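You operate a simulated robot arm through the tools that you are given. There is no shell and no other tool. Be economical: measure what you need, move in short steps, check, and stop when the job is done.

The job below is to be done with a simulated two-armed robot. You get a single attempt, and the scene is never put back.

JOB
Pick up the can that says "powder" from the shelf of the tall frame with one hand, pass it to the other hand and put it on the top of the green bench. Set down upright: can.

Only the result counts: the job must be done as asked and must still hold three seconds after the hand-in. Knocking over, shifting, dropping, spilling or breaking anything else fails it.

ROBOT AND FRAMES
Two 7-joint arms with two-finger parallel grippers on one trunk, on a base that drives. Base frame: it is fixed to the floor where the robot stands at the start and does not move with it; the origin is under the middle of the robot, x ahead of it, y to its left, z up. Lengths are in mm, angles in degrees, forces in N, time in s.
The left shoulder is at the start at [30, 119, 985], the right one opposite. With the tool pointing down near the work surface each hand reaches from about 280 to 680 mm from the robot's upright axis, wherever it stands, measured 20 degrees to its own side. Places, roughly: top of the green bench [-4300, 400, 800]. Payload 3.43 kg a hand.
The tool frame of a hand sits at the grasp point between the pads (the TCP): z along the fingers, y along the line on which they close. The tips reach 30 mm beyond it. Largest opening 94 mm; finger width 28, thickness 10; the body of the gripper, 50 by 96 mm, starts 55 mm behind the TCP.
Orientation is told as [roll, pitch, yaw] about the base's x, y, z axes, in that order, counted from this pose: with the fingers straight down and closing along the base's y, the tool's x points along the base's -x, its y along +y and its z along -z.

CONTROLS
- The arms move only by the tool servo_tool. It takes "left_moves", "right_moves" or both (then of equal length, played together; a hand with none holds still); each is text: rows parted by semicolons, each of 7 numbers parted by spaces: the shift along the base's x, y, z in mm, then the turn, a rotation vector about the base's x, y, z in rad, then the finger opening in mm, from 0 to 94. In form: tx ty tz ax ay az grip; .... A call has 1 to 8 rows; each row is the pose to reach, as a shift and turn from the pose commanded when the call began. A row lasts 0.2 s, in which the tool goes at most 50 mm and 8.6 degrees; a call with a longer step from one row to the next is refused whole, and so is a gripper value outside its range. A pose out of reach is approached as far as the arm can. The call stops where the force on the tool passes 40 N (or 10 N more than at its start, if that is more) or the arm is blocked; 0.2 s more then pass. The fingers move at their own pace (about 72 mm/s each) and stop on an object; they squeeze with about 29 N. The grip force told is the motor's: it shows also when the fingers shut on nothing. Time passes only in rows, and 0.2 s behind the last, so rows that repeat a pose let the fingers close. It gives the time, the measured TCP pose, the force on the tool (base axes), the opening and the grip force at its end, in the units of the frame above (readings bear some noise), with the torque about the TCP (base axes, N m) and any sound that the robot's microphone picked up.
- Cameras (640 x 400 px; columns grow to the right, rows downward): "scene" is now at [28.6, 29.4, 1678.4]; the picture's right is [0.45, -0.89, 0.00], its down [-0.78, -0.39, -0.49] and it looks along [0.44, 0.22, -0.87] (base axes); focal length 288 px, centre (320, 200). "left" rides on the left gripper at [76, -14, -102] in its tool frame; the picture's right is [0.18, 0.98, 0.00], its down [-0.75, 0.14, -0.64] and it looks along [-0.63, 0.12, 0.77] (tool axes); focal length 243 px, centre (320, 200). "right" rides on the right gripper at [76, 14, -103] in its tool frame; the picture's right is [-0.18, 0.98, 0.00], its down [-0.75, -0.14, -0.64] and it looks along [-0.63, -0.12, 0.77] (tool axes); focal length 243 px, centre (320, 200). There is no depth. A picture from a camera that has moved, and an enlarged one, comes with that camera's place and axes in the base frame and with its lens.
- capture(camera): a new picture of that camera. No time passes.
- raise_lower(by): slides the trunk up (or, below 0, down) by that many mm; the arms and the scene camera ride with it, the base frame stays. It gives what a move gives, with no picture.
- steer(legs): drives the robot by 1 to 6 legs, each [ahead, turn to the left] in mm and degrees, along the robot's own axes; the way and the turn of a leg run together, so that a leg with both is an arc; at most 1500 mm and 180 degrees a leg. The arms and the cameras ride along, it lands a little off, and it stops where it bumps. It gives what a move gives.
- pan_tilt(pan, tilt): turns the head with the scene camera to pan (to the left, within 143 degrees either way) and tilt (down, from -29 to 69), counted from straight ahead of the robot. It gives what a move gives.
- close_up(camera, box): a new picture of the part [left, top, right, bottom] of that camera's present view, enlarged. No time passes.
- finish_job(): hands the job in; it is judged then, once.

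Go step by step. Nothing tells you exact positions but the pictures and the camera data: compare them with the known pose of the tool, close in by small moves and look again before you grip or let go. The budget is 120 turns and 100 pictures, counting those below and the enlarged ones. Unless the task says otherwise, let go and move clear before handing in, and close with one line.

The tools are called after "Emit:" as a command line: name --argument value ..., lists and objects as JSON in quotes. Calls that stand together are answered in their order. servo_tool: Moves the arms, as the interface text tells. Its arguments: {"type":"object","properties":{"left_moves":{"type":"string"},"right_moves":{"type":"string"}},"required":[]} The other tools are called the same way: raise_lower (by) slides the trunk up or down; steer (legs) drives the base; pan_tilt (pan, tilt) turns the head that bears the scene camera; capture (camera) takes a picture; close_up (camera, box) takes an enlarged picture of a part of a camera's view; finish_job () hands the job in.

At the start:

```text
t: 0.0
left_tcp_pos: [331.3, 382.9, 1111.5]
left_orientation: [-0.1, -0.1, 0.0]
left_ft_force: [-0.1, 0.2, -0.3]
left_moment: [0.03, -0.02, -0.02]
left_grip_width: 94.1
left_finger_force: 0.0
right_tcp_pos: [290.5, 58.1, 1135.0]
right_orientation: [0.0, 0.1, 0.0]
right_ft_force: [-0.2, -0.3, -0.1]
right_moment: [0.01, -0.02, -0.03]
right_grip_width: 94.1
right_finger_force: 0.0
trunk travel left (down, up): [-250.0, 160.0]
robot x, y, heading: [-2.6, -1.8, 0.0]
head pan, tilt: [27.0, 60.4]
```

scene: 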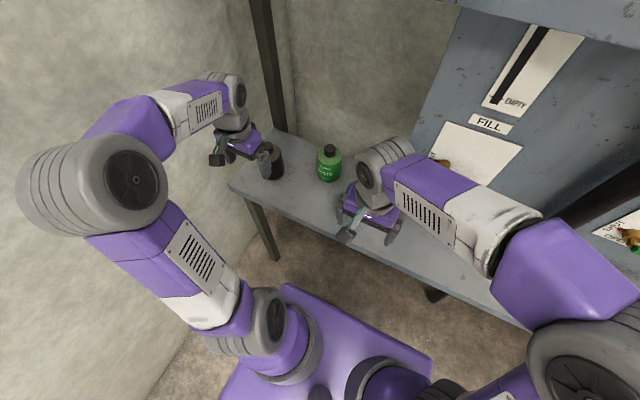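
right: 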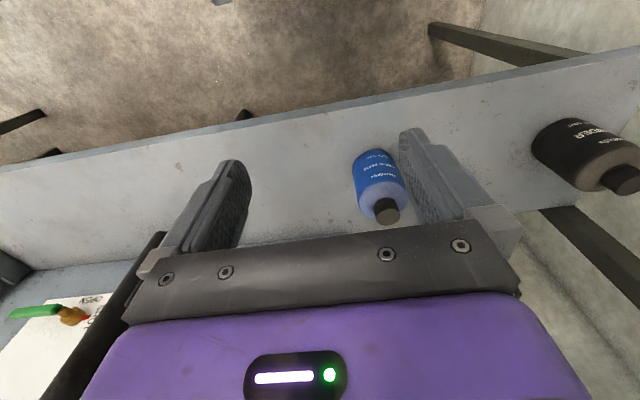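
left: 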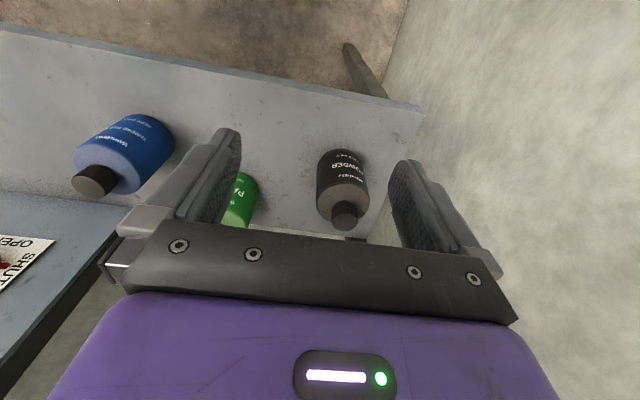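

I see a shelf with three cans: a black one that seems to read "powder", a green one and a blue one. I'll enlarge the views to read the labels.

Emit:
close_up --camera "left" --box '[220, 110, 420, 240]'

Emit:
close_up --camera "scene" --box '[200, 110, 400, 240]'

Emit:
close_up --camera "right" --box '[340, 90, 640, 240]'

```text
3.08 times, centred on (320, 175) of left
camera zoom: at [255.0, 369.1, 1214.2], right [-0.18, 0.98, 0.0], down [0.75, 0.14, 0.64], along [0.63, 0.12, -0.77], focal length 746 px, centre (320, 277)
```

zoom: 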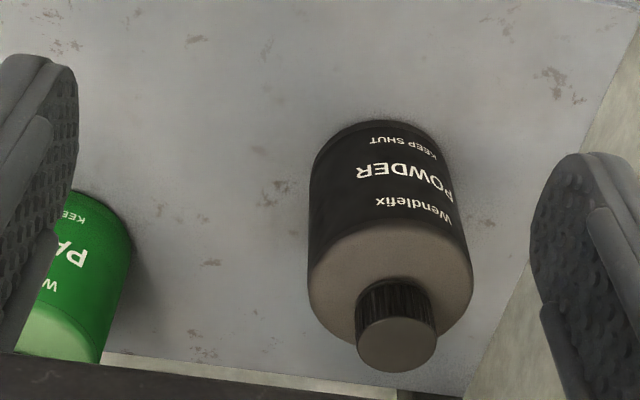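

```text
3.08 times, centred on (300, 175) of scene
camera zoom: at [28.6, 29.4, 1678.4], right [0.45, -0.89, 0.0], down [-0.78, -0.39, -0.49], along [0.44, 0.22, -0.87], focal length 887 px, centre (382, 277)
```

zoom: 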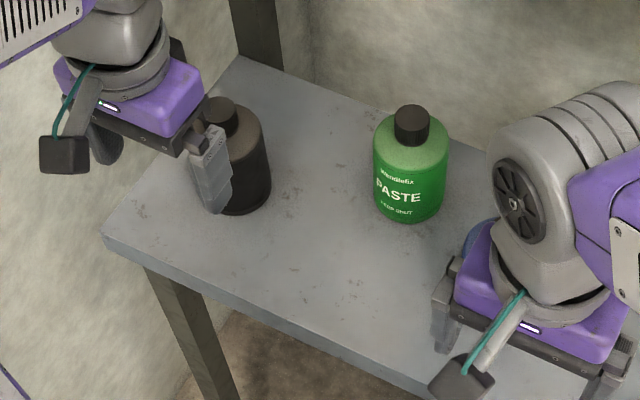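

```text
2.13 times, centred on (490, 165) of right
camera zoom: at [215.1, 73.7, 1238.7], right [0.18, 0.98, 0.0], down [0.75, -0.14, 0.64], along [0.63, -0.12, -0.77], focal length 518 px, centre (-43, 275)
```

zoom: 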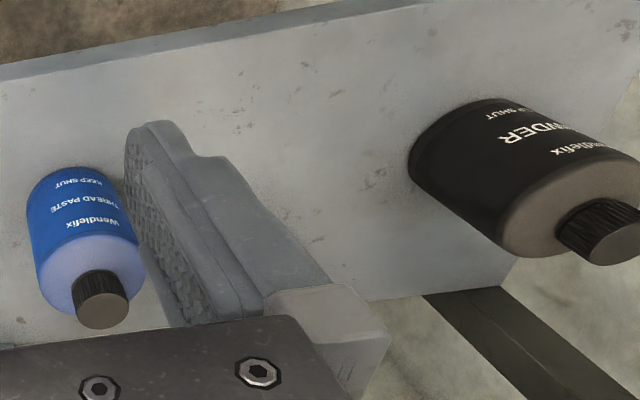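

The black can reads POWDER; three views put its cap top at about [485, 446, 968], its base at about z 832 and its diameter at about 74. I'll bring the left hand above it, then check.

Emit:
servo_tool --left_moves "38 16 0 0 0 0 94; 77 32 -10 0 0 0 94; 115 47 -25 0 0 0 94; 154 63 -45 0 0 0 94; 154 63 -45 0 0 0 94"

Emit:
capture --camera "left"

Emit:
capture --camera "scene"

```text
t: 1.2
left_tcp_pos: [482.8, 444.7, 1066.9]
left_orientation: [-0.1, -0.1, 0.0]
left_ft_force: [-1.3, -0.6, 1.1]
left_moment: [0.0, -0.02, 0.02]
left_grip_width: 93.8
left_finger_force: 0.1
right_tcp_pos: [289.9, 57.7, 1136.5]
right_orientation: [0.1, 0.0, 0.0]
right_ft_force: [-0.8, 0.0, -0.8]
right_moment: [-0.01, -0.02, 0.03]
right_grip_width: 94.2
right_finger_force: 0.1
trunk travel left (down, up): [-250.0, 160.0]
robot x, y, heading: [1.6, 2.5, 0.1]
head pan, tilt: [27.0, 60.4]
```

```text
93 pictures are left
camera left: at [407.2, 431.4, 1169.2], right [-0.18, 0.98, 0.0], down [0.75, 0.14, 0.64], along [0.63, 0.12, -0.77], focal length 243 px, centre (320, 200)
```

left: 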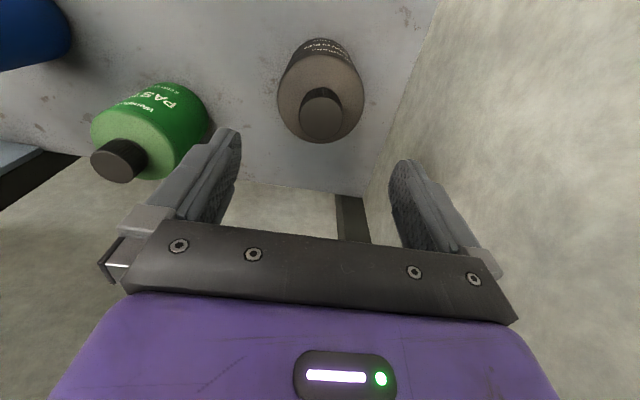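

```text
92 pictures are left
camera scene: at [27.1, 28.8, 1678.5], right [0.45, -0.89, 0.0], down [-0.77, -0.39, -0.49], along [0.44, 0.22, -0.87], focal length 288 px, centre (320, 200)
```

scene: 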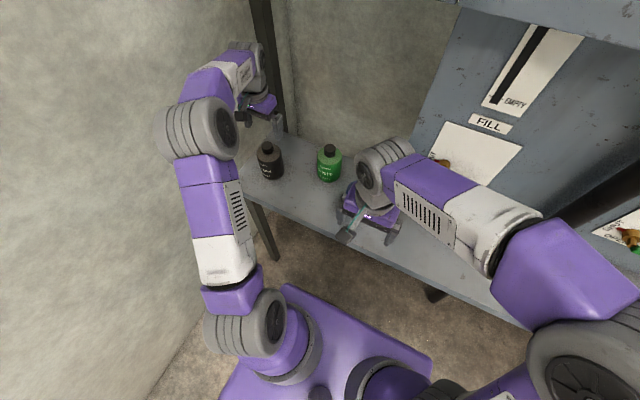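

The hand is nearly above the can (cap axis at about [480, 447]). I'll check the can's profile before going down.

Emit:
close_up --camera "scene" --box '[230, 90, 330, 200]'

Emit:
close_up --camera "right" --box '[500, 80, 640, 240]'

```text
3.64 times, centred on (280, 145) of scene
camera zoom: at [27.1, 28.8, 1678.5], right [0.45, -0.89, 0.0], down [-0.77, -0.39, -0.49], along [0.44, 0.22, -0.87], focal length 1048 px, centre (466, 400)
```

zoom: 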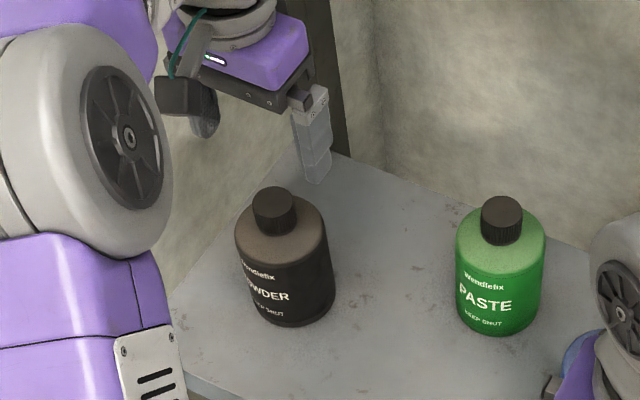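

```text
2.50 times, centred on (570, 160) of right
camera zoom: at [214.0, 73.2, 1238.9], right [0.18, 0.98, 0.0], down [0.75, -0.14, 0.64], along [0.63, -0.12, -0.77], focal length 606 px, centre (-305, 300)
```

zoom: 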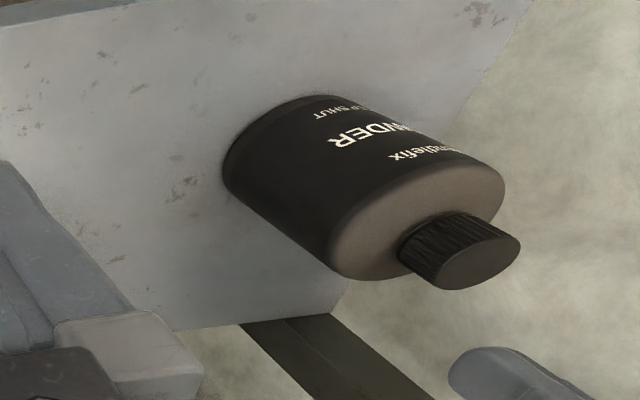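

Body is a straight cylinder with a shoulder around z 930. I'll go down around it to TCP z ≈ 922, watching the force.

Emit:
servo_tool --left_moves "-3 2 -35 0 0 0 94; -3 2 -65 0 0 0 94; -3 2 -90 0 0 0 94; -3 2 -90 0 0 0 94"

Emit:
capture --camera "left"

Emit:
close_up --camera "scene" --box '[200, 80, 360, 200]'

```text
t: 2.2
left_tcp_pos: [480.7, 450.2, 975.0]
left_orientation: [0.0, 0.0, 0.0]
left_ft_force: [0.2, -0.3, 0.2]
left_moment: [0.01, -0.02, 0.01]
left_grip_width: 93.9
left_finger_force: 0.1
right_tcp_pos: [291.6, 58.0, 1135.9]
right_orientation: [0.0, 0.1, -0.1]
right_ft_force: [-0.4, 0.7, -0.8]
right_moment: [0.0, 0.03, 0.0]
right_grip_width: 94.0
right_finger_force: 0.1
trunk travel left (down, up): [-250.0, 160.0]
robot x, y, heading: [-0.2, -1.0, 0.1]
head pan, tilt: [27.0, 60.4]
```

```text
89 pictures are left
camera left: at [405.5, 435.3, 1078.4], right [-0.18, 0.98, 0.0], down [0.75, 0.14, 0.64], along [0.63, 0.12, -0.77], focal length 243 px, centre (320, 200)
```

left: 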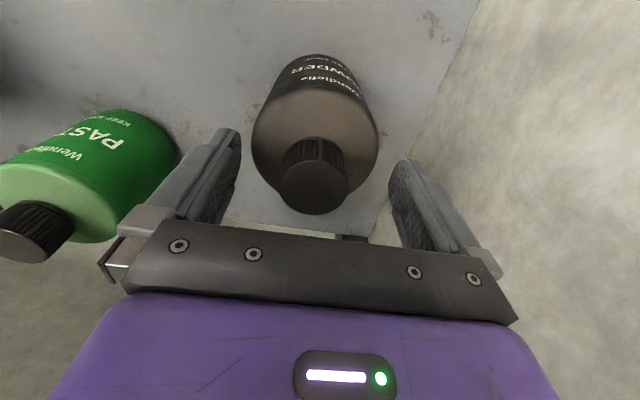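

```text
3.33 times, centred on (280, 140) of scene
camera zoom: at [28.3, 29.1, 1678.4], right [0.45, -0.89, 0.0], down [-0.77, -0.39, -0.49], along [0.44, 0.22, -0.87], focal length 960 px, centre (453, 400)
```

zoom: 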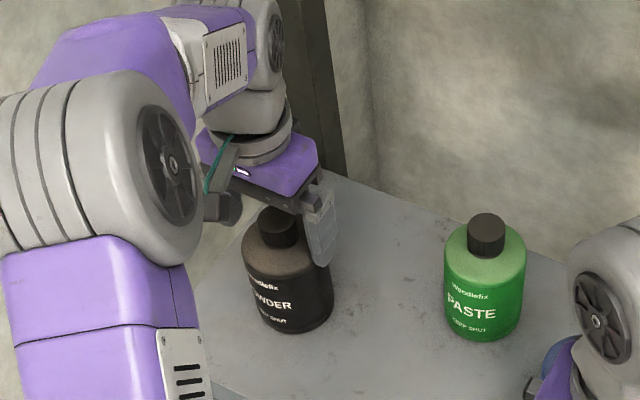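

The cap axis now computes to about [485, 447]. I'll correct by a few mm, finish the descent and look before closing.

Emit:
servo_tool --left_moves "4 -3 -10 0 0 0 94; 4 -3 -30 0 0 0 94; 4 -3 -50 0 0 0 94; 4 -3 -50 0 0 0 94"

Emit:
capture --camera "left"

Emit:
close_up --camera "right" --box '[440, 40, 640, 240]'

```text
t: 3.2
left_tcp_pos: [485.2, 446.6, 925.3]
left_orientation: [0.0, 0.1, -0.2]
left_ft_force: [0.0, -0.2, 0.4]
left_moment: [0.02, 0.01, 0.01]
left_grip_width: 94.2
left_finger_force: 0.1
right_tcp_pos: [291.8, 58.4, 1137.0]
right_orientation: [0.0, 0.0, 0.0]
right_ft_force: [0.7, 0.0, 0.8]
right_moment: [0.0, -0.02, 0.02]
right_grip_width: 94.0
right_finger_force: 0.1
trunk travel left (down, up): [-250.0, 160.0]
robot x, y, heading: [-1.1, 0.4, 0.2]
head pan, tilt: [27.0, 60.4]
```

```text
87 pictures are left
camera left: at [409.6, 432.6, 1027.5], right [-0.18, 0.98, 0.0], down [0.75, 0.14, 0.64], along [0.63, 0.12, -0.77], focal length 243 px, centre (320, 200)
```

left: 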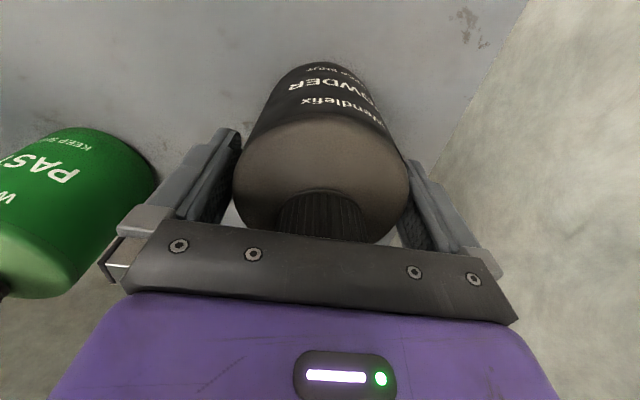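

```text
2.00 times, centred on (540, 140) of right
camera zoom: at [215.1, 73.7, 1238.7], right [0.18, 0.98, 0.0], down [0.75, -0.14, 0.64], along [0.63, -0.12, -0.77], focal length 485 px, centre (-120, 320)
```

zoom: 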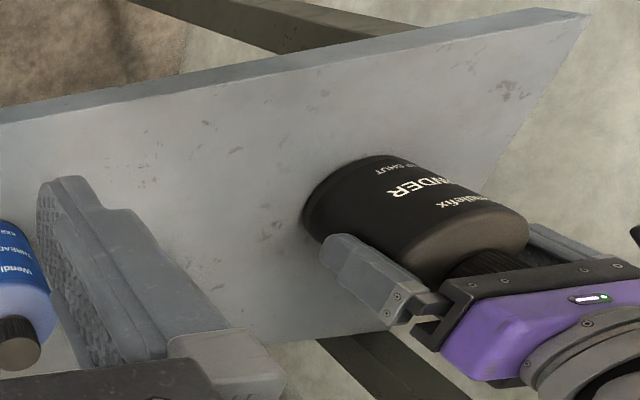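

The can sits centred between the pads with no contact. Closing now.

Emit:
servo_tool --left_moves "0 0 0 0 0 0 70; 0 0 0 0 0 0 55; 0 0 0 0 0 0 50; 0 0 0 0 0 0 50"

Emit:
capture --camera "left"

```text
t: 4.2
left_tcp_pos: [486.3, 446.0, 925.4]
left_orientation: [0.0, 0.0, 0.0]
left_ft_force: [0.1, -0.2, -0.7]
left_moment: [-0.06, -0.08, -0.04]
left_grip_width: 81.4
left_finger_force: 29.1
right_tcp_pos: [291.4, 57.7, 1136.4]
right_orientation: [0.1, 0.0, 0.0]
right_ft_force: [0.6, -0.3, -0.5]
right_moment: [-0.01, -0.04, -0.04]
right_grip_width: 94.1
right_finger_force: 0.0
trunk travel left (down, up): [-250.0, 160.0]
robot x, y, heading: [-1.0, 0.6, 0.0]
head pan, tilt: [27.0, 60.4]
```

```text
85 pictures are left
camera left: at [409.7, 432.4, 1027.6], right [-0.18, 0.98, 0.0], down [0.75, 0.14, 0.64], along [0.63, 0.12, -0.77], focal length 243 px, centre (320, 200)
```

left: 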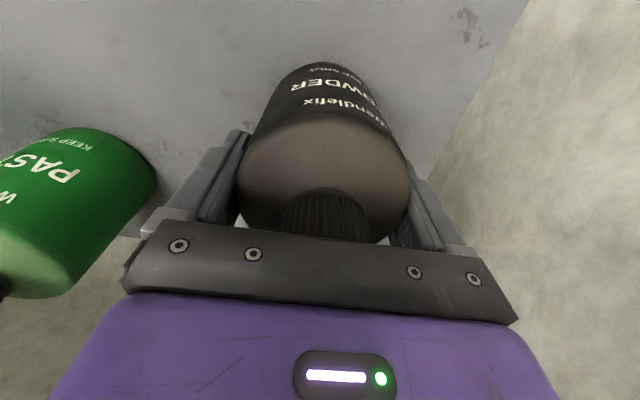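

Gripped at 81 mm. Lift straight up.

Emit:
servo_tool --left_moves "0 0 10 0 0 0 50; 0 0 40 0 0 0 50; 0 0 80 0 0 0 50; 0 0 120 0 0 0 50; 0 0 150 0 0 0 50; 0 0 150 0 0 0 50"

Emit:
capture --camera "scene"

Emit:
capture --camera "right"

```text
t: 5.6
left_tcp_pos: [485.0, 445.2, 1074.2]
left_orientation: [0.0, 0.0, 0.0]
left_ft_force: [0.1, 0.9, 0.1]
left_moment: [0.01, 0.02, 0.05]
left_grip_width: 50.0
left_finger_force: 0.1
right_tcp_pos: [292.0, 57.3, 1137.5]
right_orientation: [-0.1, 0.0, 0.0]
right_ft_force: [-0.3, 1.2, -0.1]
right_moment: [0.01, 0.04, 0.01]
right_grip_width: 94.1
right_finger_force: 0.2
trunk travel left (down, up): [-250.0, 160.0]
robot x, y, heading: [2.9, -1.0, 0.1]
head pan, tilt: [27.0, 60.4]
```

```text
84 pictures are left
camera scene: at [28.8, 29.5, 1678.4], right [0.45, -0.89, 0.0], down [-0.78, -0.39, -0.49], along [0.44, 0.22, -0.87], focal length 288 px, centre (320, 200)
```

scene: 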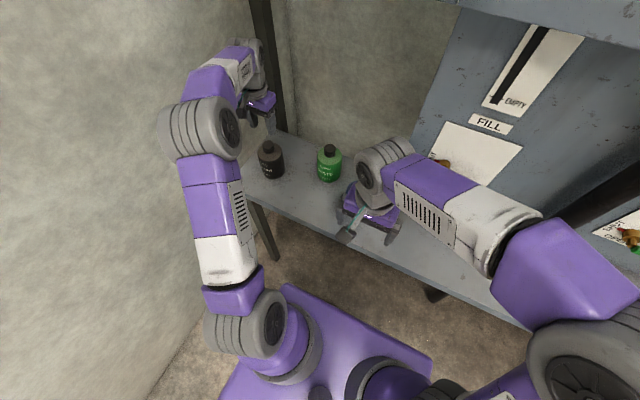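

```text
83 pictures are left
camera right: at [215.3, 73.7, 1238.6], right [0.18, 0.98, 0.0], down [0.75, -0.14, 0.64], along [0.63, -0.12, -0.77], focal length 243 px, centre (320, 200)
```

right: 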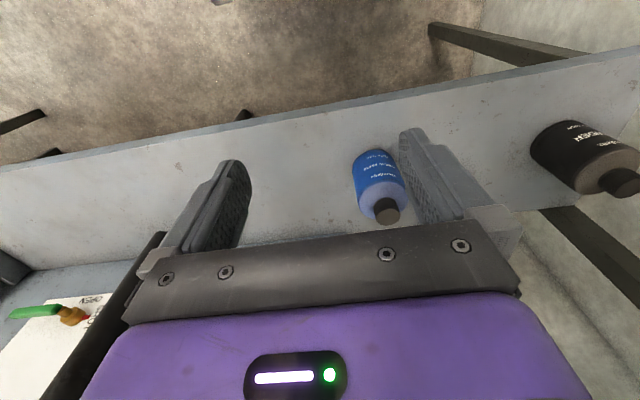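

The fingers slipped off as they rose; the can is still standing on the shelf. I'll look closely at it and find where it stands now.

Emit:
capture --camera "left"

Emit:
close_up --camera "scene" --box '[230, 120, 310, 190]'

Emit:
close_up --camera "right" --box '[500, 80, 640, 240]'

```text
82 pictures are left
camera left: at [408.9, 432.3, 1176.8], right [-0.18, 0.98, 0.0], down [0.75, 0.14, 0.64], along [0.63, 0.12, -0.77], focal length 243 px, centre (320, 200)
```

left: 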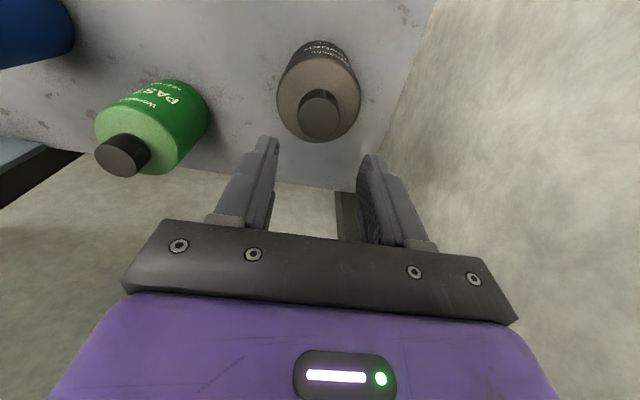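

```text
5.71 times, centred on (270, 155) of scene
camera zoom: at [28.8, 29.5, 1678.4], right [0.45, -0.89, 0.0], down [-0.78, -0.39, -0.49], along [0.44, 0.22, -0.87], focal length 1646 px, centre (606, 457)
```

zoom: 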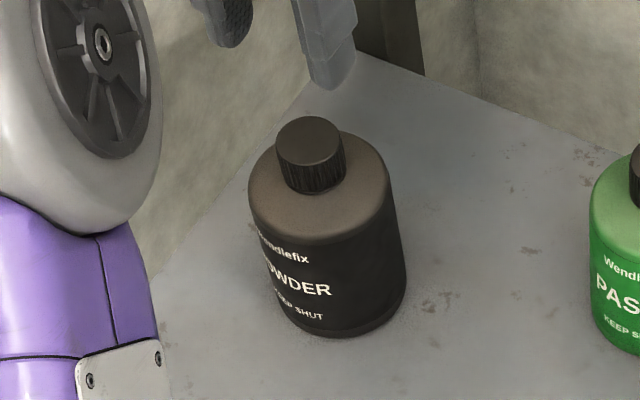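

```text
2.50 times, centred on (570, 160) of right
camera zoom: at [215.3, 73.7, 1238.6], right [0.18, 0.98, 0.0], down [0.75, -0.14, 0.64], along [0.63, -0.12, -0.77], focal length 606 px, centre (-305, 300)
```

zoom: 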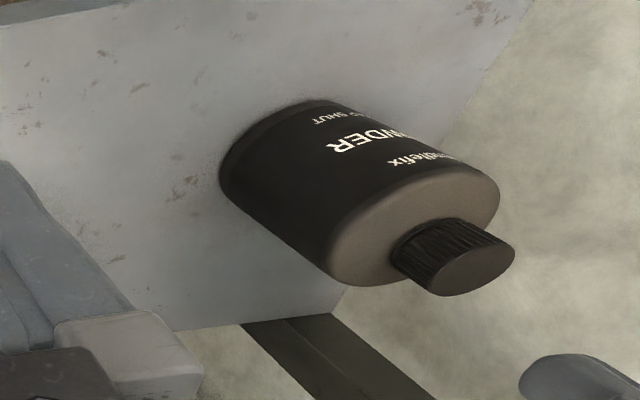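

The can stands where it was (axis near [486, 446]). I'll regrip it a little deeper and lift very slowly, reading the force to learn its weight.

Emit:
servo_tool --left_moves "0 1 0 0 0 0 94; 0 1 -30 0 0 0 94; 0 1 -75 0 0 0 94; 0 1 -115 0 0 0 94; 0 1 -140 0 0 0 94; 0 1 -150 0 0 0 94; 0 1 -154 0 0 0 94; 0 1 -154 0 0 0 94"

Emit:
servo_tool --left_moves "0 0 0 0 0 0 60; 0 0 0 0 0 0 30; 0 0 0 0 0 0 0; 0 0 0 0 0 0 0; 0 0 0 0 0 0 0; 0 0 1 0 0 0 0; 0 0 2 0 0 0 0; 0 0 3 0 0 0 0"

```text
t: 7.4
left_tcp_pos: [485.0, 444.7, 925.5]
left_orientation: [0.1, -0.1, 0.0]
left_ft_force: [-0.1, 1.6, 13.9]
left_moment: [-0.14, 0.09, 0.04]
left_grip_width: 93.9
left_finger_force: 0.0
right_tcp_pos: [291.4, 58.5, 1137.6]
right_orientation: [0.1, -0.1, 0.0]
right_ft_force: [0.3, 0.3, -0.1]
right_moment: [0.0, 0.0, 0.01]
right_grip_width: 94.0
right_finger_force: 0.0
trunk travel left (down, up): [-250.0, 160.0]
robot x, y, heading: [1.7, 4.0, 0.1]
head pan, tilt: [27.0, 60.4]
```

```text
t: 9.2
left_tcp_pos: [486.2, 446.3, 925.5]
left_orientation: [0.0, 0.2, 0.1]
left_ft_force: [4.4, 1.7, 6.8]
left_moment: [0.27, -0.8, 0.04]
left_grip_width: 79.5
left_finger_force: 29.7
right_tcp_pos: [291.8, 58.2, 1136.3]
right_orientation: [0.0, 0.0, -0.1]
right_ft_force: [0.1, -0.4, 0.3]
right_moment: [0.0, -0.02, 0.02]
right_grip_width: 93.9
right_finger_force: 0.1
trunk travel left (down, up): [-250.0, 160.0]
robot x, y, heading: [0.1, 0.4, 0.1]
head pan, tilt: [27.0, 60.4]
```

The palm just touched the cap (cap top is near z 980). The grip is on; now a slow lift to read the load.

Emit:
servo_tool --left_moves "0 0 1 0 0 0 0; 0 0 2 0 0 0 0; 0 0 3 0 0 0 0; 0 0 4 0 0 0 0"

Emit:
servo_tool --left_moves "0 0 1 0 0 0 0; 0 0 2 0 0 0 0; 0 0 3 0 0 0 0; 0 0 4 0 0 0 0"

```text
t: 10.2
left_tcp_pos: [486.2, 446.4, 927.8]
left_orientation: [0.0, 0.1, 0.1]
left_ft_force: [0.3, -0.9, -4.0]
left_moment: [0.0, -0.01, -0.03]
left_grip_width: 79.3
left_finger_force: 28.9
right_tcp_pos: [293.3, 58.1, 1136.6]
right_orientation: [0.0, 0.1, 0.1]
right_ft_force: [0.3, -0.7, 0.1]
right_moment: [0.04, -0.03, 0.03]
right_grip_width: 94.1
right_finger_force: 0.2
trunk travel left (down, up): [-250.0, 160.0]
robot x, y, heading: [2.0, -1.7, 0.3]
head pan, tilt: [27.0, 60.4]
```

```text
t: 11.2
left_tcp_pos: [485.7, 446.1, 933.7]
left_orientation: [0.0, 0.0, 0.0]
left_ft_force: [-0.4, -0.7, -3.9]
left_moment: [0.0, -0.01, 0.02]
left_grip_width: 79.3
left_finger_force: 28.8
right_tcp_pos: [292.0, 58.1, 1135.7]
right_orientation: [0.0, -0.1, -0.1]
right_ft_force: [-0.1, 0.6, -0.2]
right_moment: [0.0, -0.03, -0.01]
right_grip_width: 93.9
right_finger_force: 0.1
trunk travel left (down, up): [-250.0, 160.0]
robot x, y, heading: [0.3, -1.5, -0.2]
head pan, tilt: [27.0, 60.4]
```

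The load is steady at about 4 N, which suggests the can is off the shelf. I'll verify by picture.

Emit:
capture --camera "left"

Emit:
close_up --camera "right" --box '[500, 80, 640, 240]'

```text
79 pictures are left
camera left: at [410.2, 432.2, 1036.1], right [-0.18, 0.98, 0.0], down [0.75, 0.14, 0.64], along [0.63, 0.12, -0.77], focal length 243 px, centre (320, 200)
```

left: 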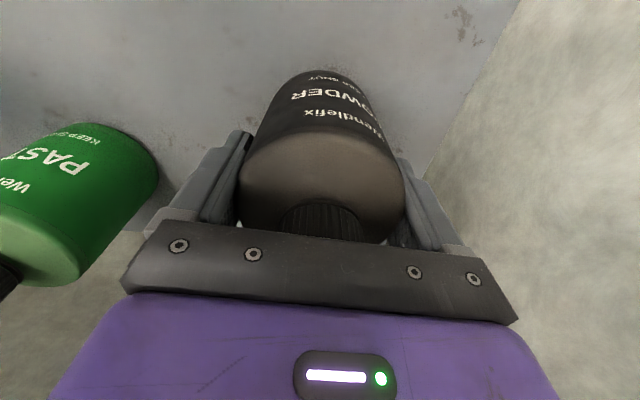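

```text
2.50 times, centred on (570, 160) of right
camera zoom: at [215.4, 73.9, 1238.6], right [0.18, 0.98, 0.0], down [0.75, -0.14, 0.64], along [0.63, -0.12, -0.77], focal length 606 px, centre (-305, 300)
```

zoom: 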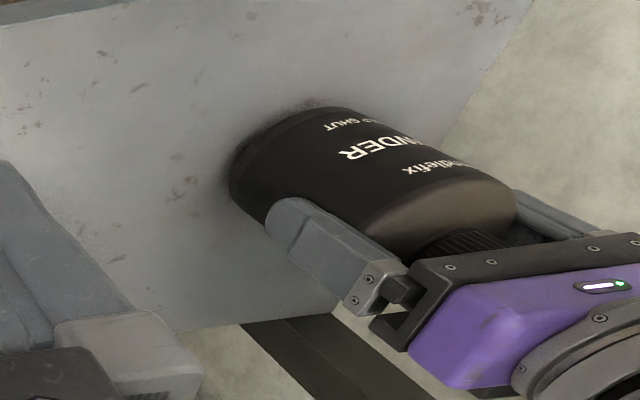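

The can is up with the hand. Continue lifting gently.

Emit:
servo_tool --left_moves "0 0 4 0 0 0 0; 0 0 9 0 0 0 0; 0 0 15 0 0 0 0; 0 0 22 0 0 0 0; 0 0 30 0 0 0 0; 0 0 38 0 0 0 0; 0 0 45 0 0 0 0; 0 0 50 0 0 0 0"

Emit:
servo_tool --left_moves "0 0 6 0 0 0 0; 0 0 15 0 0 0 0; 0 0 27 0 0 0 0; 0 0 40 0 0 0 0; 0 0 53 0 0 0 0; 0 0 66 0 0 0 0; 0 0 76 0 0 0 0; 0 0 80 0 0 0 0"

Emit:
capture --camera "left"

Emit:
capture --camera "scene"

```text
t: 13.0
left_tcp_pos: [486.1, 446.0, 982.8]
left_orientation: [0.0, 0.1, 0.1]
left_ft_force: [-0.1, 0.3, -4.1]
left_moment: [-0.02, 0.01, 0.01]
left_grip_width: 79.7
left_finger_force: 28.5
right_tcp_pos: [291.9, 58.2, 1136.0]
right_orientation: [0.0, 0.0, 0.0]
right_ft_force: [-0.9, 0.2, -0.3]
right_moment: [0.0, 0.02, 0.03]
right_grip_width: 93.6
right_finger_force: 0.1
trunk travel left (down, up): [-250.0, 160.0]
robot x, y, heading: [1.4, -1.8, 0.2]
head pan, tilt: [27.0, 60.4]
```

```text
t: 14.8
left_tcp_pos: [487.5, 445.6, 1063.7]
left_orientation: [0.1, 0.1, 0.0]
left_ft_force: [0.0, -0.3, -4.5]
left_moment: [0.04, -0.01, 0.06]
left_grip_width: 79.3
left_finger_force: 28.9
right_tcp_pos: [291.0, 58.2, 1135.4]
right_orientation: [0.0, 0.0, 0.1]
right_ft_force: [0.2, 0.8, 0.1]
right_moment: [0.02, 0.0, -0.02]
right_grip_width: 94.1
right_finger_force: 0.2
trunk travel left (down, up): [-250.0, 160.0]
robot x, y, heading: [-2.1, 1.3, -0.0]
head pan, tilt: [27.0, 60.4]
```

```text
77 pictures are left
camera left: at [410.9, 432.2, 1165.7], right [-0.18, 0.98, 0.0], down [0.75, 0.14, 0.64], along [0.63, 0.12, -0.77], focal length 243 px, centre (320, 200)
```

left: 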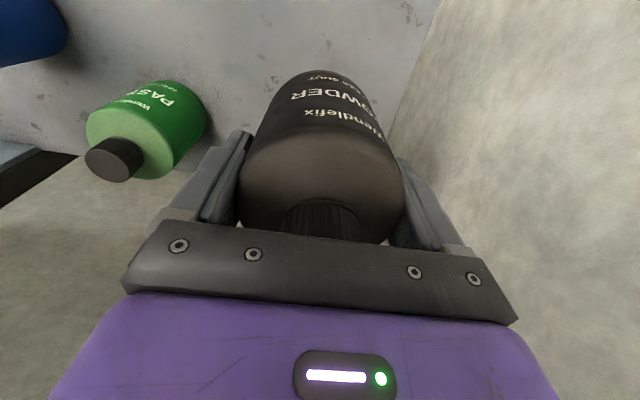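

```text
76 pictures are left
camera scene: at [29.0, 29.8, 1678.4], right [0.45, -0.89, 0.0], down [-0.78, -0.39, -0.49], along [0.44, 0.22, -0.87], focal length 288 px, centre (320, 200)
```

scene: 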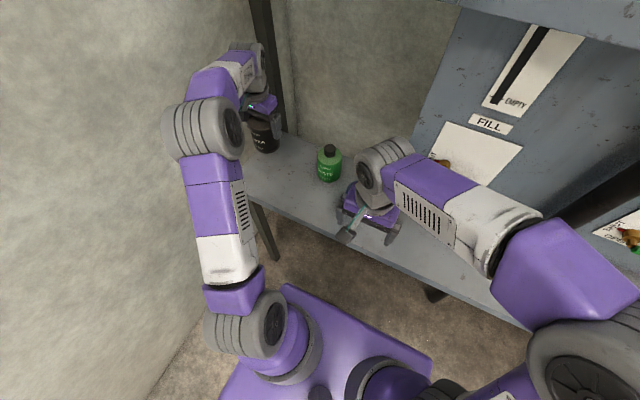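

The can is securely held. Before backing away from the frame I'll look behind the robot on the left side.

Emit:
pan_tilt --pan 140 --tilt 25

Emit:
capture --camera "scene"

Emit:
pan_tilt --pan -140 --tilt 25

Emit:
capture --camera "scene"

```text
t: 16.7
left_tcp_pos: [485.8, 445.8, 1062.4]
left_orientation: [0.0, 0.1, -0.1]
left_ft_force: [1.2, -0.2, -3.9]
left_moment: [-0.02, 0.02, -0.01]
left_grip_width: 79.4
left_finger_force: 28.8
right_tcp_pos: [291.9, 59.2, 1136.7]
right_orientation: [0.0, 0.0, 0.0]
right_ft_force: [0.6, 1.0, 0.1]
right_moment: [0.02, 0.02, 0.03]
right_grip_width: 94.0
right_finger_force: 0.0
trunk travel left (down, up): [-250.0, 160.0]
robot x, y, heading: [2.2, 4.1, 0.1]
head pan, tilt: [140.0, 25.0]
```

```text
75 pictures are left
camera scene: at [-100.5, 59.1, 1728.9], right [0.64, 0.77, 0.0], down [0.32, -0.27, -0.91], along [-0.69, 0.58, -0.42], focal length 288 px, centre (320, 200)
```

scene: 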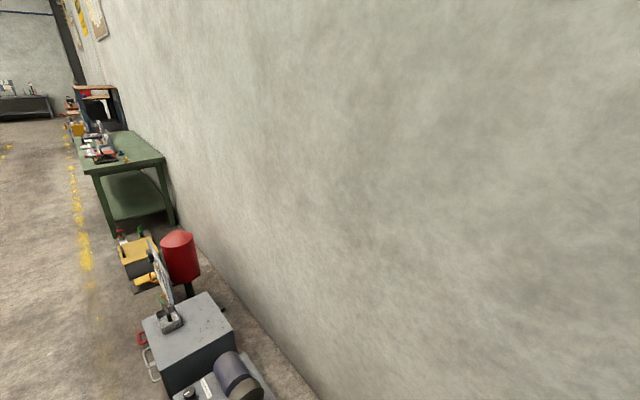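

```text
t: 20.6
left_tcp_pos: [486.1, 446.6, 1062.5]
left_orientation: [-0.1, -0.1, 0.0]
left_ft_force: [0.1, 0.8, -4.4]
left_moment: [-0.01, -0.01, -0.01]
left_grip_width: 79.5
left_finger_force: 29.1
right_tcp_pos: [292.9, 59.1, 1135.8]
right_orientation: [0.1, 0.0, -0.1]
right_ft_force: [-0.6, -0.4, -0.1]
right_moment: [-0.02, 0.03, 0.0]
right_grip_width: 94.1
right_finger_force: 0.0
trunk travel left (down, up): [-250.0, 160.0]
robot x, y, heading: [-2.9, -2.3, -0.2]
head pan, tilt: [-140.0, 25.0]
```

```text
74 pictures are left
camera scene: at [-100.5, -59.5, 1729.0], right [-0.64, 0.77, 0.0], down [0.32, 0.27, -0.91], along [-0.69, -0.58, -0.42], focal length 288 px, centre (320, 200)
```

scene: 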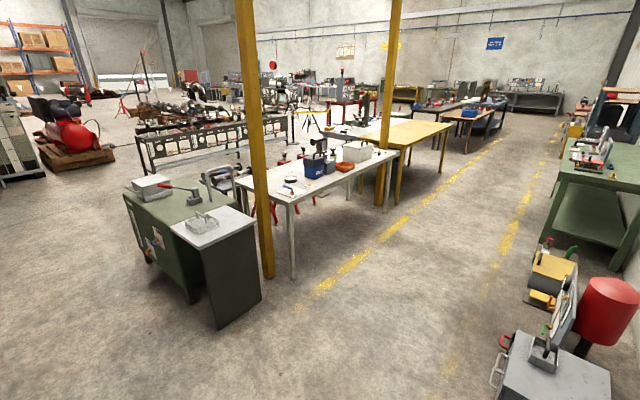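

Behind is an aisle, with equipment along the wall side (y ≥ 0) farther back and the green bench beyond it. There's room for a 350 mm reverse to clear the frame before the handover.

Emit:
steer --legs '[[-350, 0]]'

Emit:
pan_tilt --pan 0 --tilt 45

Emit:
capture --camera "scene"

```text
t: 22.8
left_tcp_pos: [139.7, 445.6, 1063.0]
left_orientation: [0.1, 0.0, 0.0]
left_ft_force: [-1.0, -0.1, -4.2]
left_moment: [-0.01, -0.02, -0.03]
left_grip_width: 79.2
left_finger_force: 28.9
right_tcp_pos: [-56.4, 57.0, 1136.0]
right_orientation: [-0.1, 0.0, 0.0]
right_ft_force: [0.2, 0.0, 0.6]
right_moment: [0.05, -0.03, 0.04]
right_grip_width: 94.3
right_finger_force: 0.0
trunk travel left (down, up): [-250.0, 160.0]
robot x, y, heading: [-347.7, 1.1, -0.1]
head pan, tilt: [-140.0, 25.0]
```

```text
t: 25.1
left_tcp_pos: [138.9, 446.2, 1063.4]
left_orientation: [0.0, 0.0, -0.2]
left_ft_force: [-0.4, 0.0, -5.0]
left_moment: [-0.03, -0.02, 0.01]
left_grip_width: 79.3
left_finger_force: 28.8
right_tcp_pos: [-54.6, 57.7, 1136.8]
right_orientation: [0.0, 0.0, -0.1]
right_ft_force: [-0.7, -0.3, -0.7]
right_moment: [-0.01, -0.01, 0.02]
right_grip_width: 94.1
right_finger_force: 0.0
trunk travel left (down, up): [-250.0, 160.0]
robot x, y, heading: [-343.0, 1.1, 0.0]
head pan, tilt: [0.0, 45.0]
```

```text
73 pictures are left
camera scene: at [-295.3, -0.1, 1698.3], right [0.0, -1.0, 0.0], down [-0.71, 0.0, -0.71], along [0.71, 0.0, -0.71], focal length 288 px, centre (320, 200)
```

scene: 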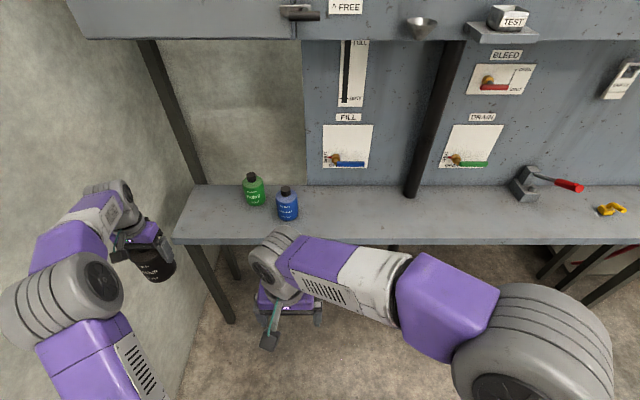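

The frame is clear, and the other two cans still stand. For the handover I'll bring the right hand in sideways and low (fingers towards +y, camera up), so first I test turning the right wrist by -90° yaw.

Emit:
servo_tool --right_moves "0 -15 0 0 0 -0.14 94; 0 -30 0 0 0 -0.28 94; 0 -45 0 0 0 -0.42 94; 0 -60 0 0 0 -0.56 94; 0 -75 0 0 0 -0.70 94; 0 -90 0 0 0 -0.84 94; 0 -105 0 0 0 -0.98 94; 0 -120 0 0 0 -1.12 94"

Emit:
servo_tool --right_moves "0 0 0 0 0 -0.14 94; 0 0 0 0 0 -0.28 94; 0 0 0 0 0 -0.42 94; 0 0 0 0 0 -0.45 94; 0 0 0 0 0 -0.45 94"

```text
t: 26.9
left_tcp_pos: [139.7, 445.9, 1062.8]
left_orientation: [-0.1, 0.1, -0.1]
left_ft_force: [-0.4, -0.1, -3.5]
left_moment: [0.02, 0.0, -0.03]
left_grip_width: 79.2
left_finger_force: 29.3
right_tcp_pos: [-55.0, -62.1, 1137.6]
right_orientation: [0.0, -0.1, -64.4]
right_ft_force: [-0.6, -0.7, 0.1]
right_moment: [-0.01, 0.03, 0.01]
right_grip_width: 94.2
right_finger_force: 0.0
trunk travel left (down, up): [-250.0, 160.0]
robot x, y, heading: [-349.6, -1.0, -0.1]
head pan, tilt: [0.0, 45.0]
```

```text
t: 28.1
left_tcp_pos: [139.9, 445.4, 1063.6]
left_orientation: [0.1, -0.1, -0.1]
left_ft_force: [0.6, 0.5, -4.7]
left_moment: [0.03, -0.01, 0.0]
left_grip_width: 78.9
left_finger_force: 29.4
right_tcp_pos: [-54.9, -62.1, 1136.3]
right_orientation: [0.0, 0.0, -90.1]
right_ft_force: [-0.3, -0.4, -0.2]
right_moment: [-0.02, 0.03, -0.01]
right_grip_width: 94.0
right_finger_force: 0.1
trunk travel left (down, up): [-250.0, 160.0]
robot x, y, heading: [-347.9, 1.2, 0.2]
head pan, tilt: [0.0, 45.0]
```

Yaw works. Next, roll the right hand by +75° so the fingers point to +y, tilted 15° down.

Emit:
servo_tool --right_moves "10 0 0 0.14 0 0 94; 20 0 0 0.28 0 0 94; 30 0 0 0.42 0 0 94; 40 0 0 0.56 0 0 94; 50 0 0 0.70 0 0 94; 60 0 0 0.84 0 0 94; 70 0 0 0.98 0 0 94; 80 0 0 1.12 0 0 94"

Emit:
servo_tool --right_moves "0 0 0 0.14 0 0 94; 0 0 0 0.189 0 0 94; 0 0 0 0.189 0 0 94; 0 0 0 0.189 0 0 94"

Emit:
capture --camera "scene"

Emit:
capture --camera "right"

```text
t: 29.9
left_tcp_pos: [141.0, 445.8, 1064.0]
left_orientation: [0.0, 0.1, -0.1]
left_ft_force: [1.3, -0.3, -4.6]
left_moment: [-0.02, 0.01, 0.0]
left_grip_width: 79.5
left_finger_force: 28.8
right_tcp_pos: [27.3, -60.9, 1134.3]
right_orientation: [-0.1, 64.3, -90.2]
right_ft_force: [-0.2, 0.3, 0.1]
right_moment: [-0.02, -0.01, 0.01]
right_grip_width: 94.1
right_finger_force: 0.0
trunk travel left (down, up): [-250.0, 160.0]
robot x, y, heading: [-345.8, 0.1, -0.0]
head pan, tilt: [0.0, 45.0]
```

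```text
t: 30.9
left_tcp_pos: [141.4, 445.1, 1063.5]
left_orientation: [0.1, 0.0, -0.2]
left_ft_force: [0.2, 0.4, -3.2]
left_moment: [0.01, 0.01, -0.02]
left_grip_width: 79.5
left_finger_force: 28.2
right_tcp_pos: [25.1, -61.9, 1135.4]
right_orientation: [-0.2, 75.0, -90.2]
right_ft_force: [-0.3, 0.2, 0.5]
right_moment: [0.04, 0.01, -0.02]
right_grip_width: 93.9
right_finger_force: 0.0
trunk travel left (down, up): [-250.0, 160.0]
robot x, y, heading: [-345.4, -1.1, -0.3]
head pan, tilt: [0.0, 45.0]
```

```text
72 pictures are left
camera scene: at [-295.3, -0.1, 1698.3], right [0.0, -1.0, 0.0], down [-0.71, 0.0, -0.71], along [0.71, 0.0, -0.71], focal length 288 px, centre (320, 200)
```

scene: 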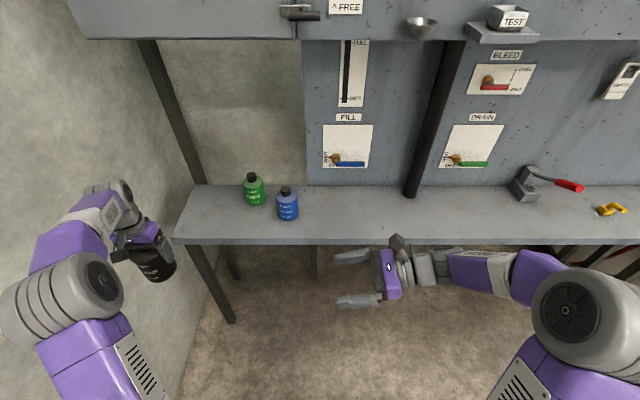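

```text
71 pictures are left
camera right: at [39.1, -139.6, 1235.2], right [0.98, -0.05, -0.18], down [-0.14, -0.81, -0.56], along [-0.12, 0.58, -0.81], focal length 243 px, centre (320, 200)
```

right: 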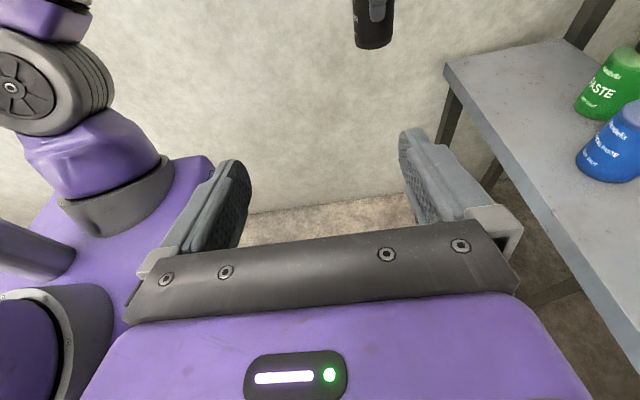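

The right hand reached its pose. Next, the left hand with the can turns -90° in yaw and comes towards the middle, keeping clear of the right hand.

Emit:
servo_tool --left_moves "-5 -8 4 0 0 -0.07 0; -14 -24 10 0 0 -0.2 0; -25 -42 18 0 0 -0.33 0; -36 -60 26 0 0 -0.46 0; -48 -80 34 0 0 -0.59 0; -60 -100 42 0 0 -0.72 0; -72 -120 50 0 0 -0.85 0; -80 -132 55 0 0 -0.92 0"

Emit:
servo_tool --left_moves "-5 -10 2 0 0 -0.09 0; -12 -30 5 0 0 -0.22 0; -20 -50 8 0 0 -0.35 0; -28 -70 10 0 0 -0.48 0; -34 -90 12 0 0 -0.60 0; -36 -95 12 0 0 -0.65 0; -36 -95 12 0 0 -0.65 0" --right_moves "0 0 -10 0.04 0 0 94; 0 0 -25 0.087 0 0 94; 0 0 -40 0.087 0 0 94; 0 0 -55 0.087 0 0 94; 0 0 -60 0.087 0 0 94; 0 0 -60 0.087 0 0 94; 0 0 -60 0.087 0 0 94"

Emit:
capture --camera "right"

Emit:
capture --camera "scene"

```text
t: 32.7
left_tcp_pos: [60.4, 313.1, 1117.5]
left_orientation: [0.1, -0.1, -52.9]
left_ft_force: [-0.2, -0.5, -3.6]
left_moment: [0.0, 0.02, 0.0]
left_grip_width: 79.3
left_finger_force: 29.5
right_tcp_pos: [25.9, -62.8, 1135.4]
right_orientation: [0.0, 75.0, -90.0]
right_ft_force: [0.1, 0.6, -0.3]
right_moment: [-0.02, 0.0, 0.03]
right_grip_width: 93.9
right_finger_force: 0.1
trunk travel left (down, up): [-250.0, 160.0]
robot x, y, heading: [-351.1, -0.4, -0.1]
head pan, tilt: [0.0, 45.0]
```

```text
t: 34.3
left_tcp_pos: [25.3, 218.6, 1130.8]
left_orientation: [0.0, 0.0, -90.2]
left_ft_force: [0.1, 0.1, -4.5]
left_moment: [0.03, -0.02, 0.02]
left_grip_width: 79.1
left_finger_force: 28.5
right_tcp_pos: [24.7, -60.2, 1075.6]
right_orientation: [-0.3, 80.0, -90.1]
right_ft_force: [0.7, 0.0, 0.1]
right_moment: [-0.04, -0.01, -0.02]
right_grip_width: 94.0
right_finger_force: 0.1
trunk travel left (down, up): [-250.0, 160.0]
robot x, y, heading: [-344.8, -1.3, 0.2]
head pan, tilt: [0.0, 45.0]
```

```text
70 pictures are left
camera right: at [38.8, -147.3, 1168.3], right [0.98, -0.03, -0.18], down [-0.14, -0.76, -0.63], along [-0.12, 0.65, -0.75], focal length 243 px, centre (320, 200)
```

right: 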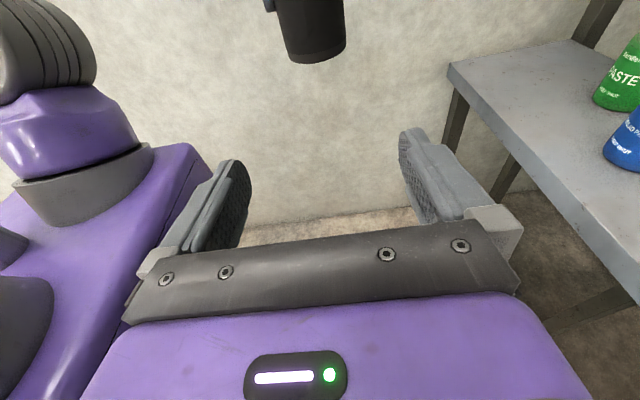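

```text
69 pictures are left
camera scene: at [-295.3, -0.4, 1698.3], right [0.0, -1.0, 0.0], down [-0.71, 0.0, -0.71], along [0.71, 0.0, -0.71], focal length 288 px, centre (320, 200)
```

scene: 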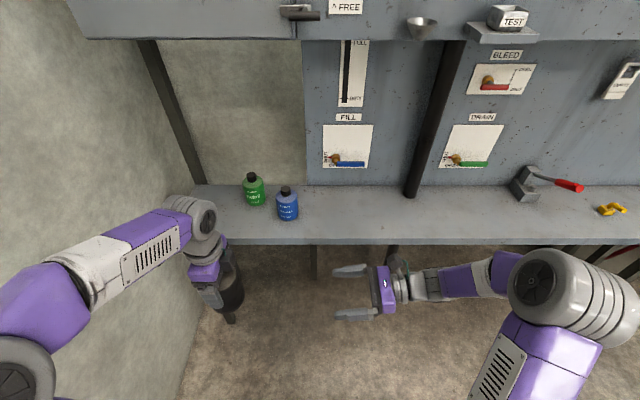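

By the right camera the can's base is at about z 1050, on the same x as the right hand. I'll bring the left hand closer in y and look again before the right fingers go around the can.

Emit:
servo_tool --left_moves "0 -10 0 0 0 0 0; 0 -28 0 0 0 0 0; 0 -50 0 0 0 0 0; 0 -72 0 0 0 0 0; 0 -92 0 0 0 0 0; 0 -104 0 0 0 0 0; 0 -108 0 0 0 0 0; 0 -108 0 0 0 0 0"

Emit:
capture --camera "right"

Emit:
close_up --camera "scene" --box '[180, 180, 460, 355]'

```text
t: 36.1
left_tcp_pos: [24.8, 109.8, 1129.7]
left_orientation: [0.0, 0.0, -90.0]
left_ft_force: [-0.1, 0.0, -4.9]
left_moment: [-0.03, 0.01, -0.03]
left_grip_width: 79.4
left_finger_force: 29.2
right_tcp_pos: [24.4, -59.9, 1075.5]
right_orientation: [-0.2, 80.0, -90.2]
right_ft_force: [0.1, -0.7, 0.4]
right_moment: [0.01, 0.01, 0.02]
right_grip_width: 94.1
right_finger_force: 0.0
trunk travel left (down, up): [-250.0, 160.0]
robot x, y, heading: [-348.9, -2.5, -0.1]
head pan, tilt: [0.0, 45.0]
```

```text
68 pictures are left
camera right: at [38.7, -147.3, 1168.5], right [0.98, -0.03, -0.18], down [-0.14, -0.76, -0.63], along [-0.12, 0.65, -0.75], focal length 243 px, centre (320, 200)
```

right: 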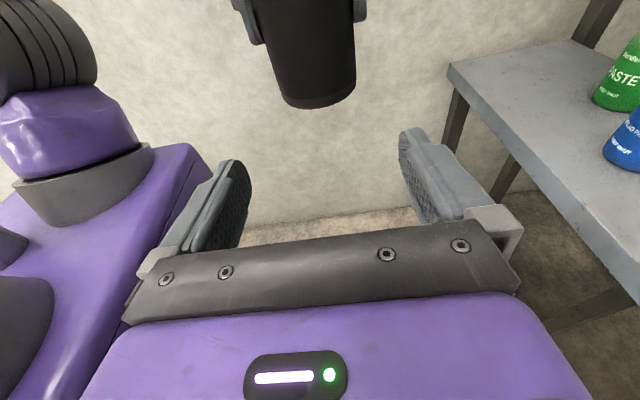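

```text
2.29 times, centred on (320, 268) of scene
camera zoom: at [-295.4, -0.3, 1698.3], right [0.0, -1.0, 0.0], down [-0.71, 0.0, -0.71], along [0.71, 0.0, -0.71], focal length 659 px, centre (320, 46)
```

zoom: 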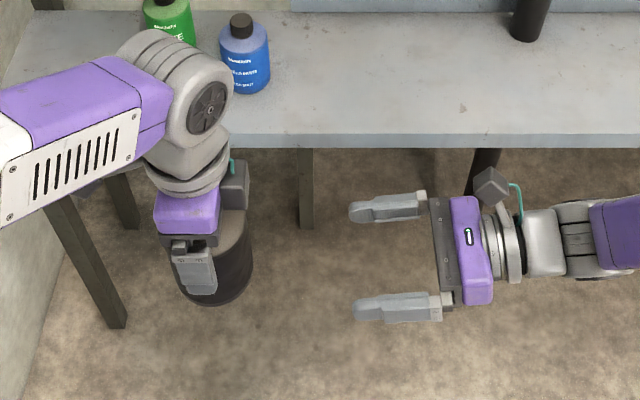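

The left hand's camera box seems to face the right hand. I'll check its actual pose.

Emit:
capture --camera "left"

```text
66 pictures are left
camera left: at [10.4, 185.5, 1232.4], right [0.98, 0.18, 0.0], down [0.14, -0.75, 0.64], along [0.12, -0.63, -0.77], focal length 243 px, centre (320, 200)
```

left: 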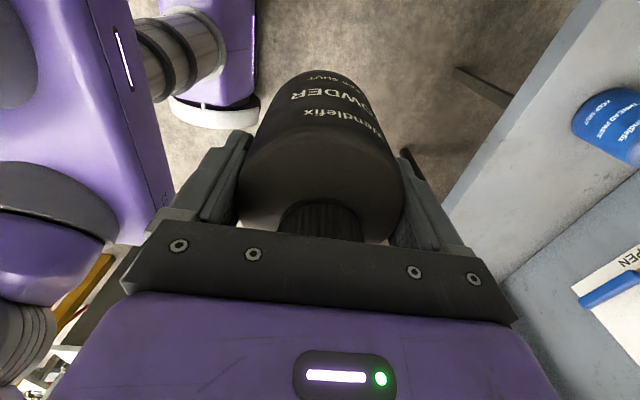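

Emit:
close_up --camera "scene" --box '[220, 220, 320, 330]'

Emit:
close_up --camera "right" --box '[200, 0, 400, 125]'

```text
3.64 times, centred on (270, 275) of scene
camera zoom: at [-295.4, -0.3, 1698.3], right [0.0, -1.0, 0.0], down [-0.71, 0.0, -0.71], along [0.71, 0.0, -0.71], focal length 1048 px, centre (502, -73)
```

zoom: 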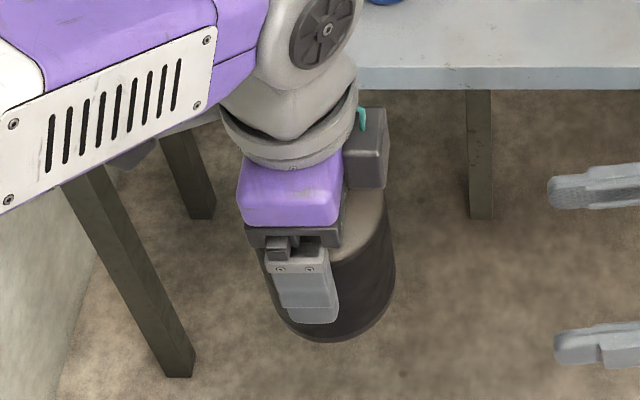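

```text
3.20 times, centred on (300, 62) of right
camera zoom: at [38.7, -147.3, 1168.5], right [0.98, -0.03, -0.18], down [-0.14, -0.76, -0.63], along [-0.12, 0.65, -0.75], focal length 776 px, centre (384, 640)
```

zoom: 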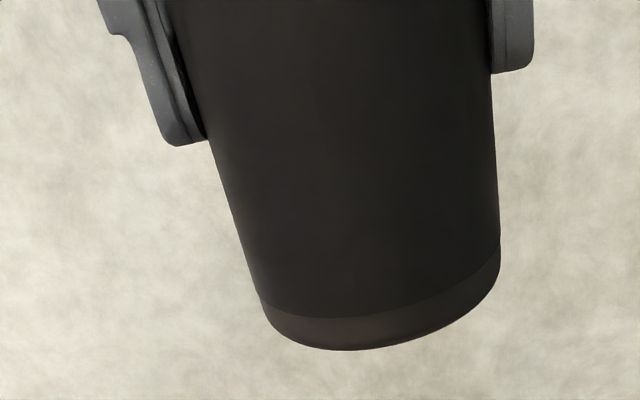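

A small box on the left gripper's near side stays about 20 mm clear of the right camera, so the approach is safe. Right advances 110 mm first, then I check.

Emit:
servo_tool --right_moves "0 12 0 0 0 0 94; 0 30 0 0 0 0 94; 0 50 0 0 0 0 94; 0 70 0 0 0 0 94; 0 88 0 0 0 0 94; 0 96 0 0 0 0 94; 0 98 0 0 0 0 94; 0 98 0 0 0 0 94"

Emit:
capture --camera "right"

Emit:
close_up --camera "scene" --box '[200, 200, 400, 340]'

```text
t: 37.9
left_tcp_pos: [23.4, 109.4, 1129.0]
left_orientation: [0.1, 0.0, -90.0]
left_ft_force: [0.1, -0.3, -4.6]
left_moment: [-0.04, 0.0, 0.0]
left_grip_width: 79.3
left_finger_force: 28.7
right_tcp_pos: [24.7, 36.0, 1076.2]
right_orientation: [-0.2, 80.0, -90.2]
right_ft_force: [-0.9, 0.4, 0.1]
right_moment: [0.0, 0.02, 0.01]
right_grip_width: 94.0
right_finger_force: 0.0
trunk travel left (down, up): [-250.0, 160.0]
robot x, y, heading: [-344.3, -0.2, -0.2]
head pan, tilt: [0.0, 45.0]
```

```text
63 pictures are left
camera right: at [38.7, -50.6, 1168.9], right [0.98, -0.03, -0.18], down [-0.14, -0.76, -0.63], along [-0.12, 0.65, -0.75], focal length 243 px, centre (320, 200)
```

right: 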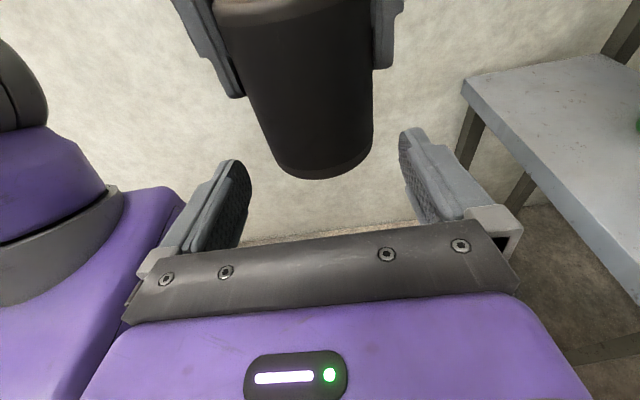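

```text
2.86 times, centred on (300, 270) of scene
camera zoom: at [-295.4, -0.4, 1698.3], right [0.0, -1.0, 0.0], down [-0.71, 0.0, -0.71], along [0.71, 0.0, -0.71], focal length 823 px, centre (377, 0)
```

zoom: 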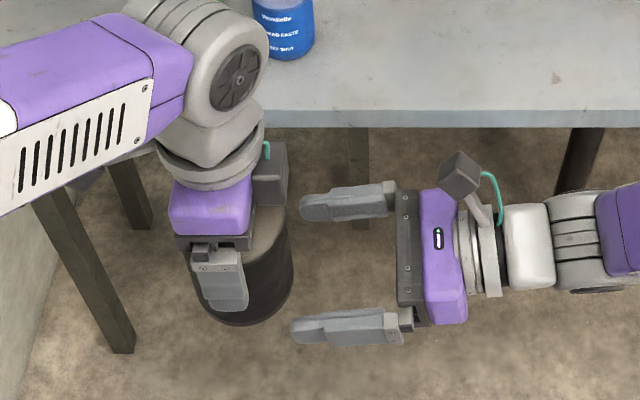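

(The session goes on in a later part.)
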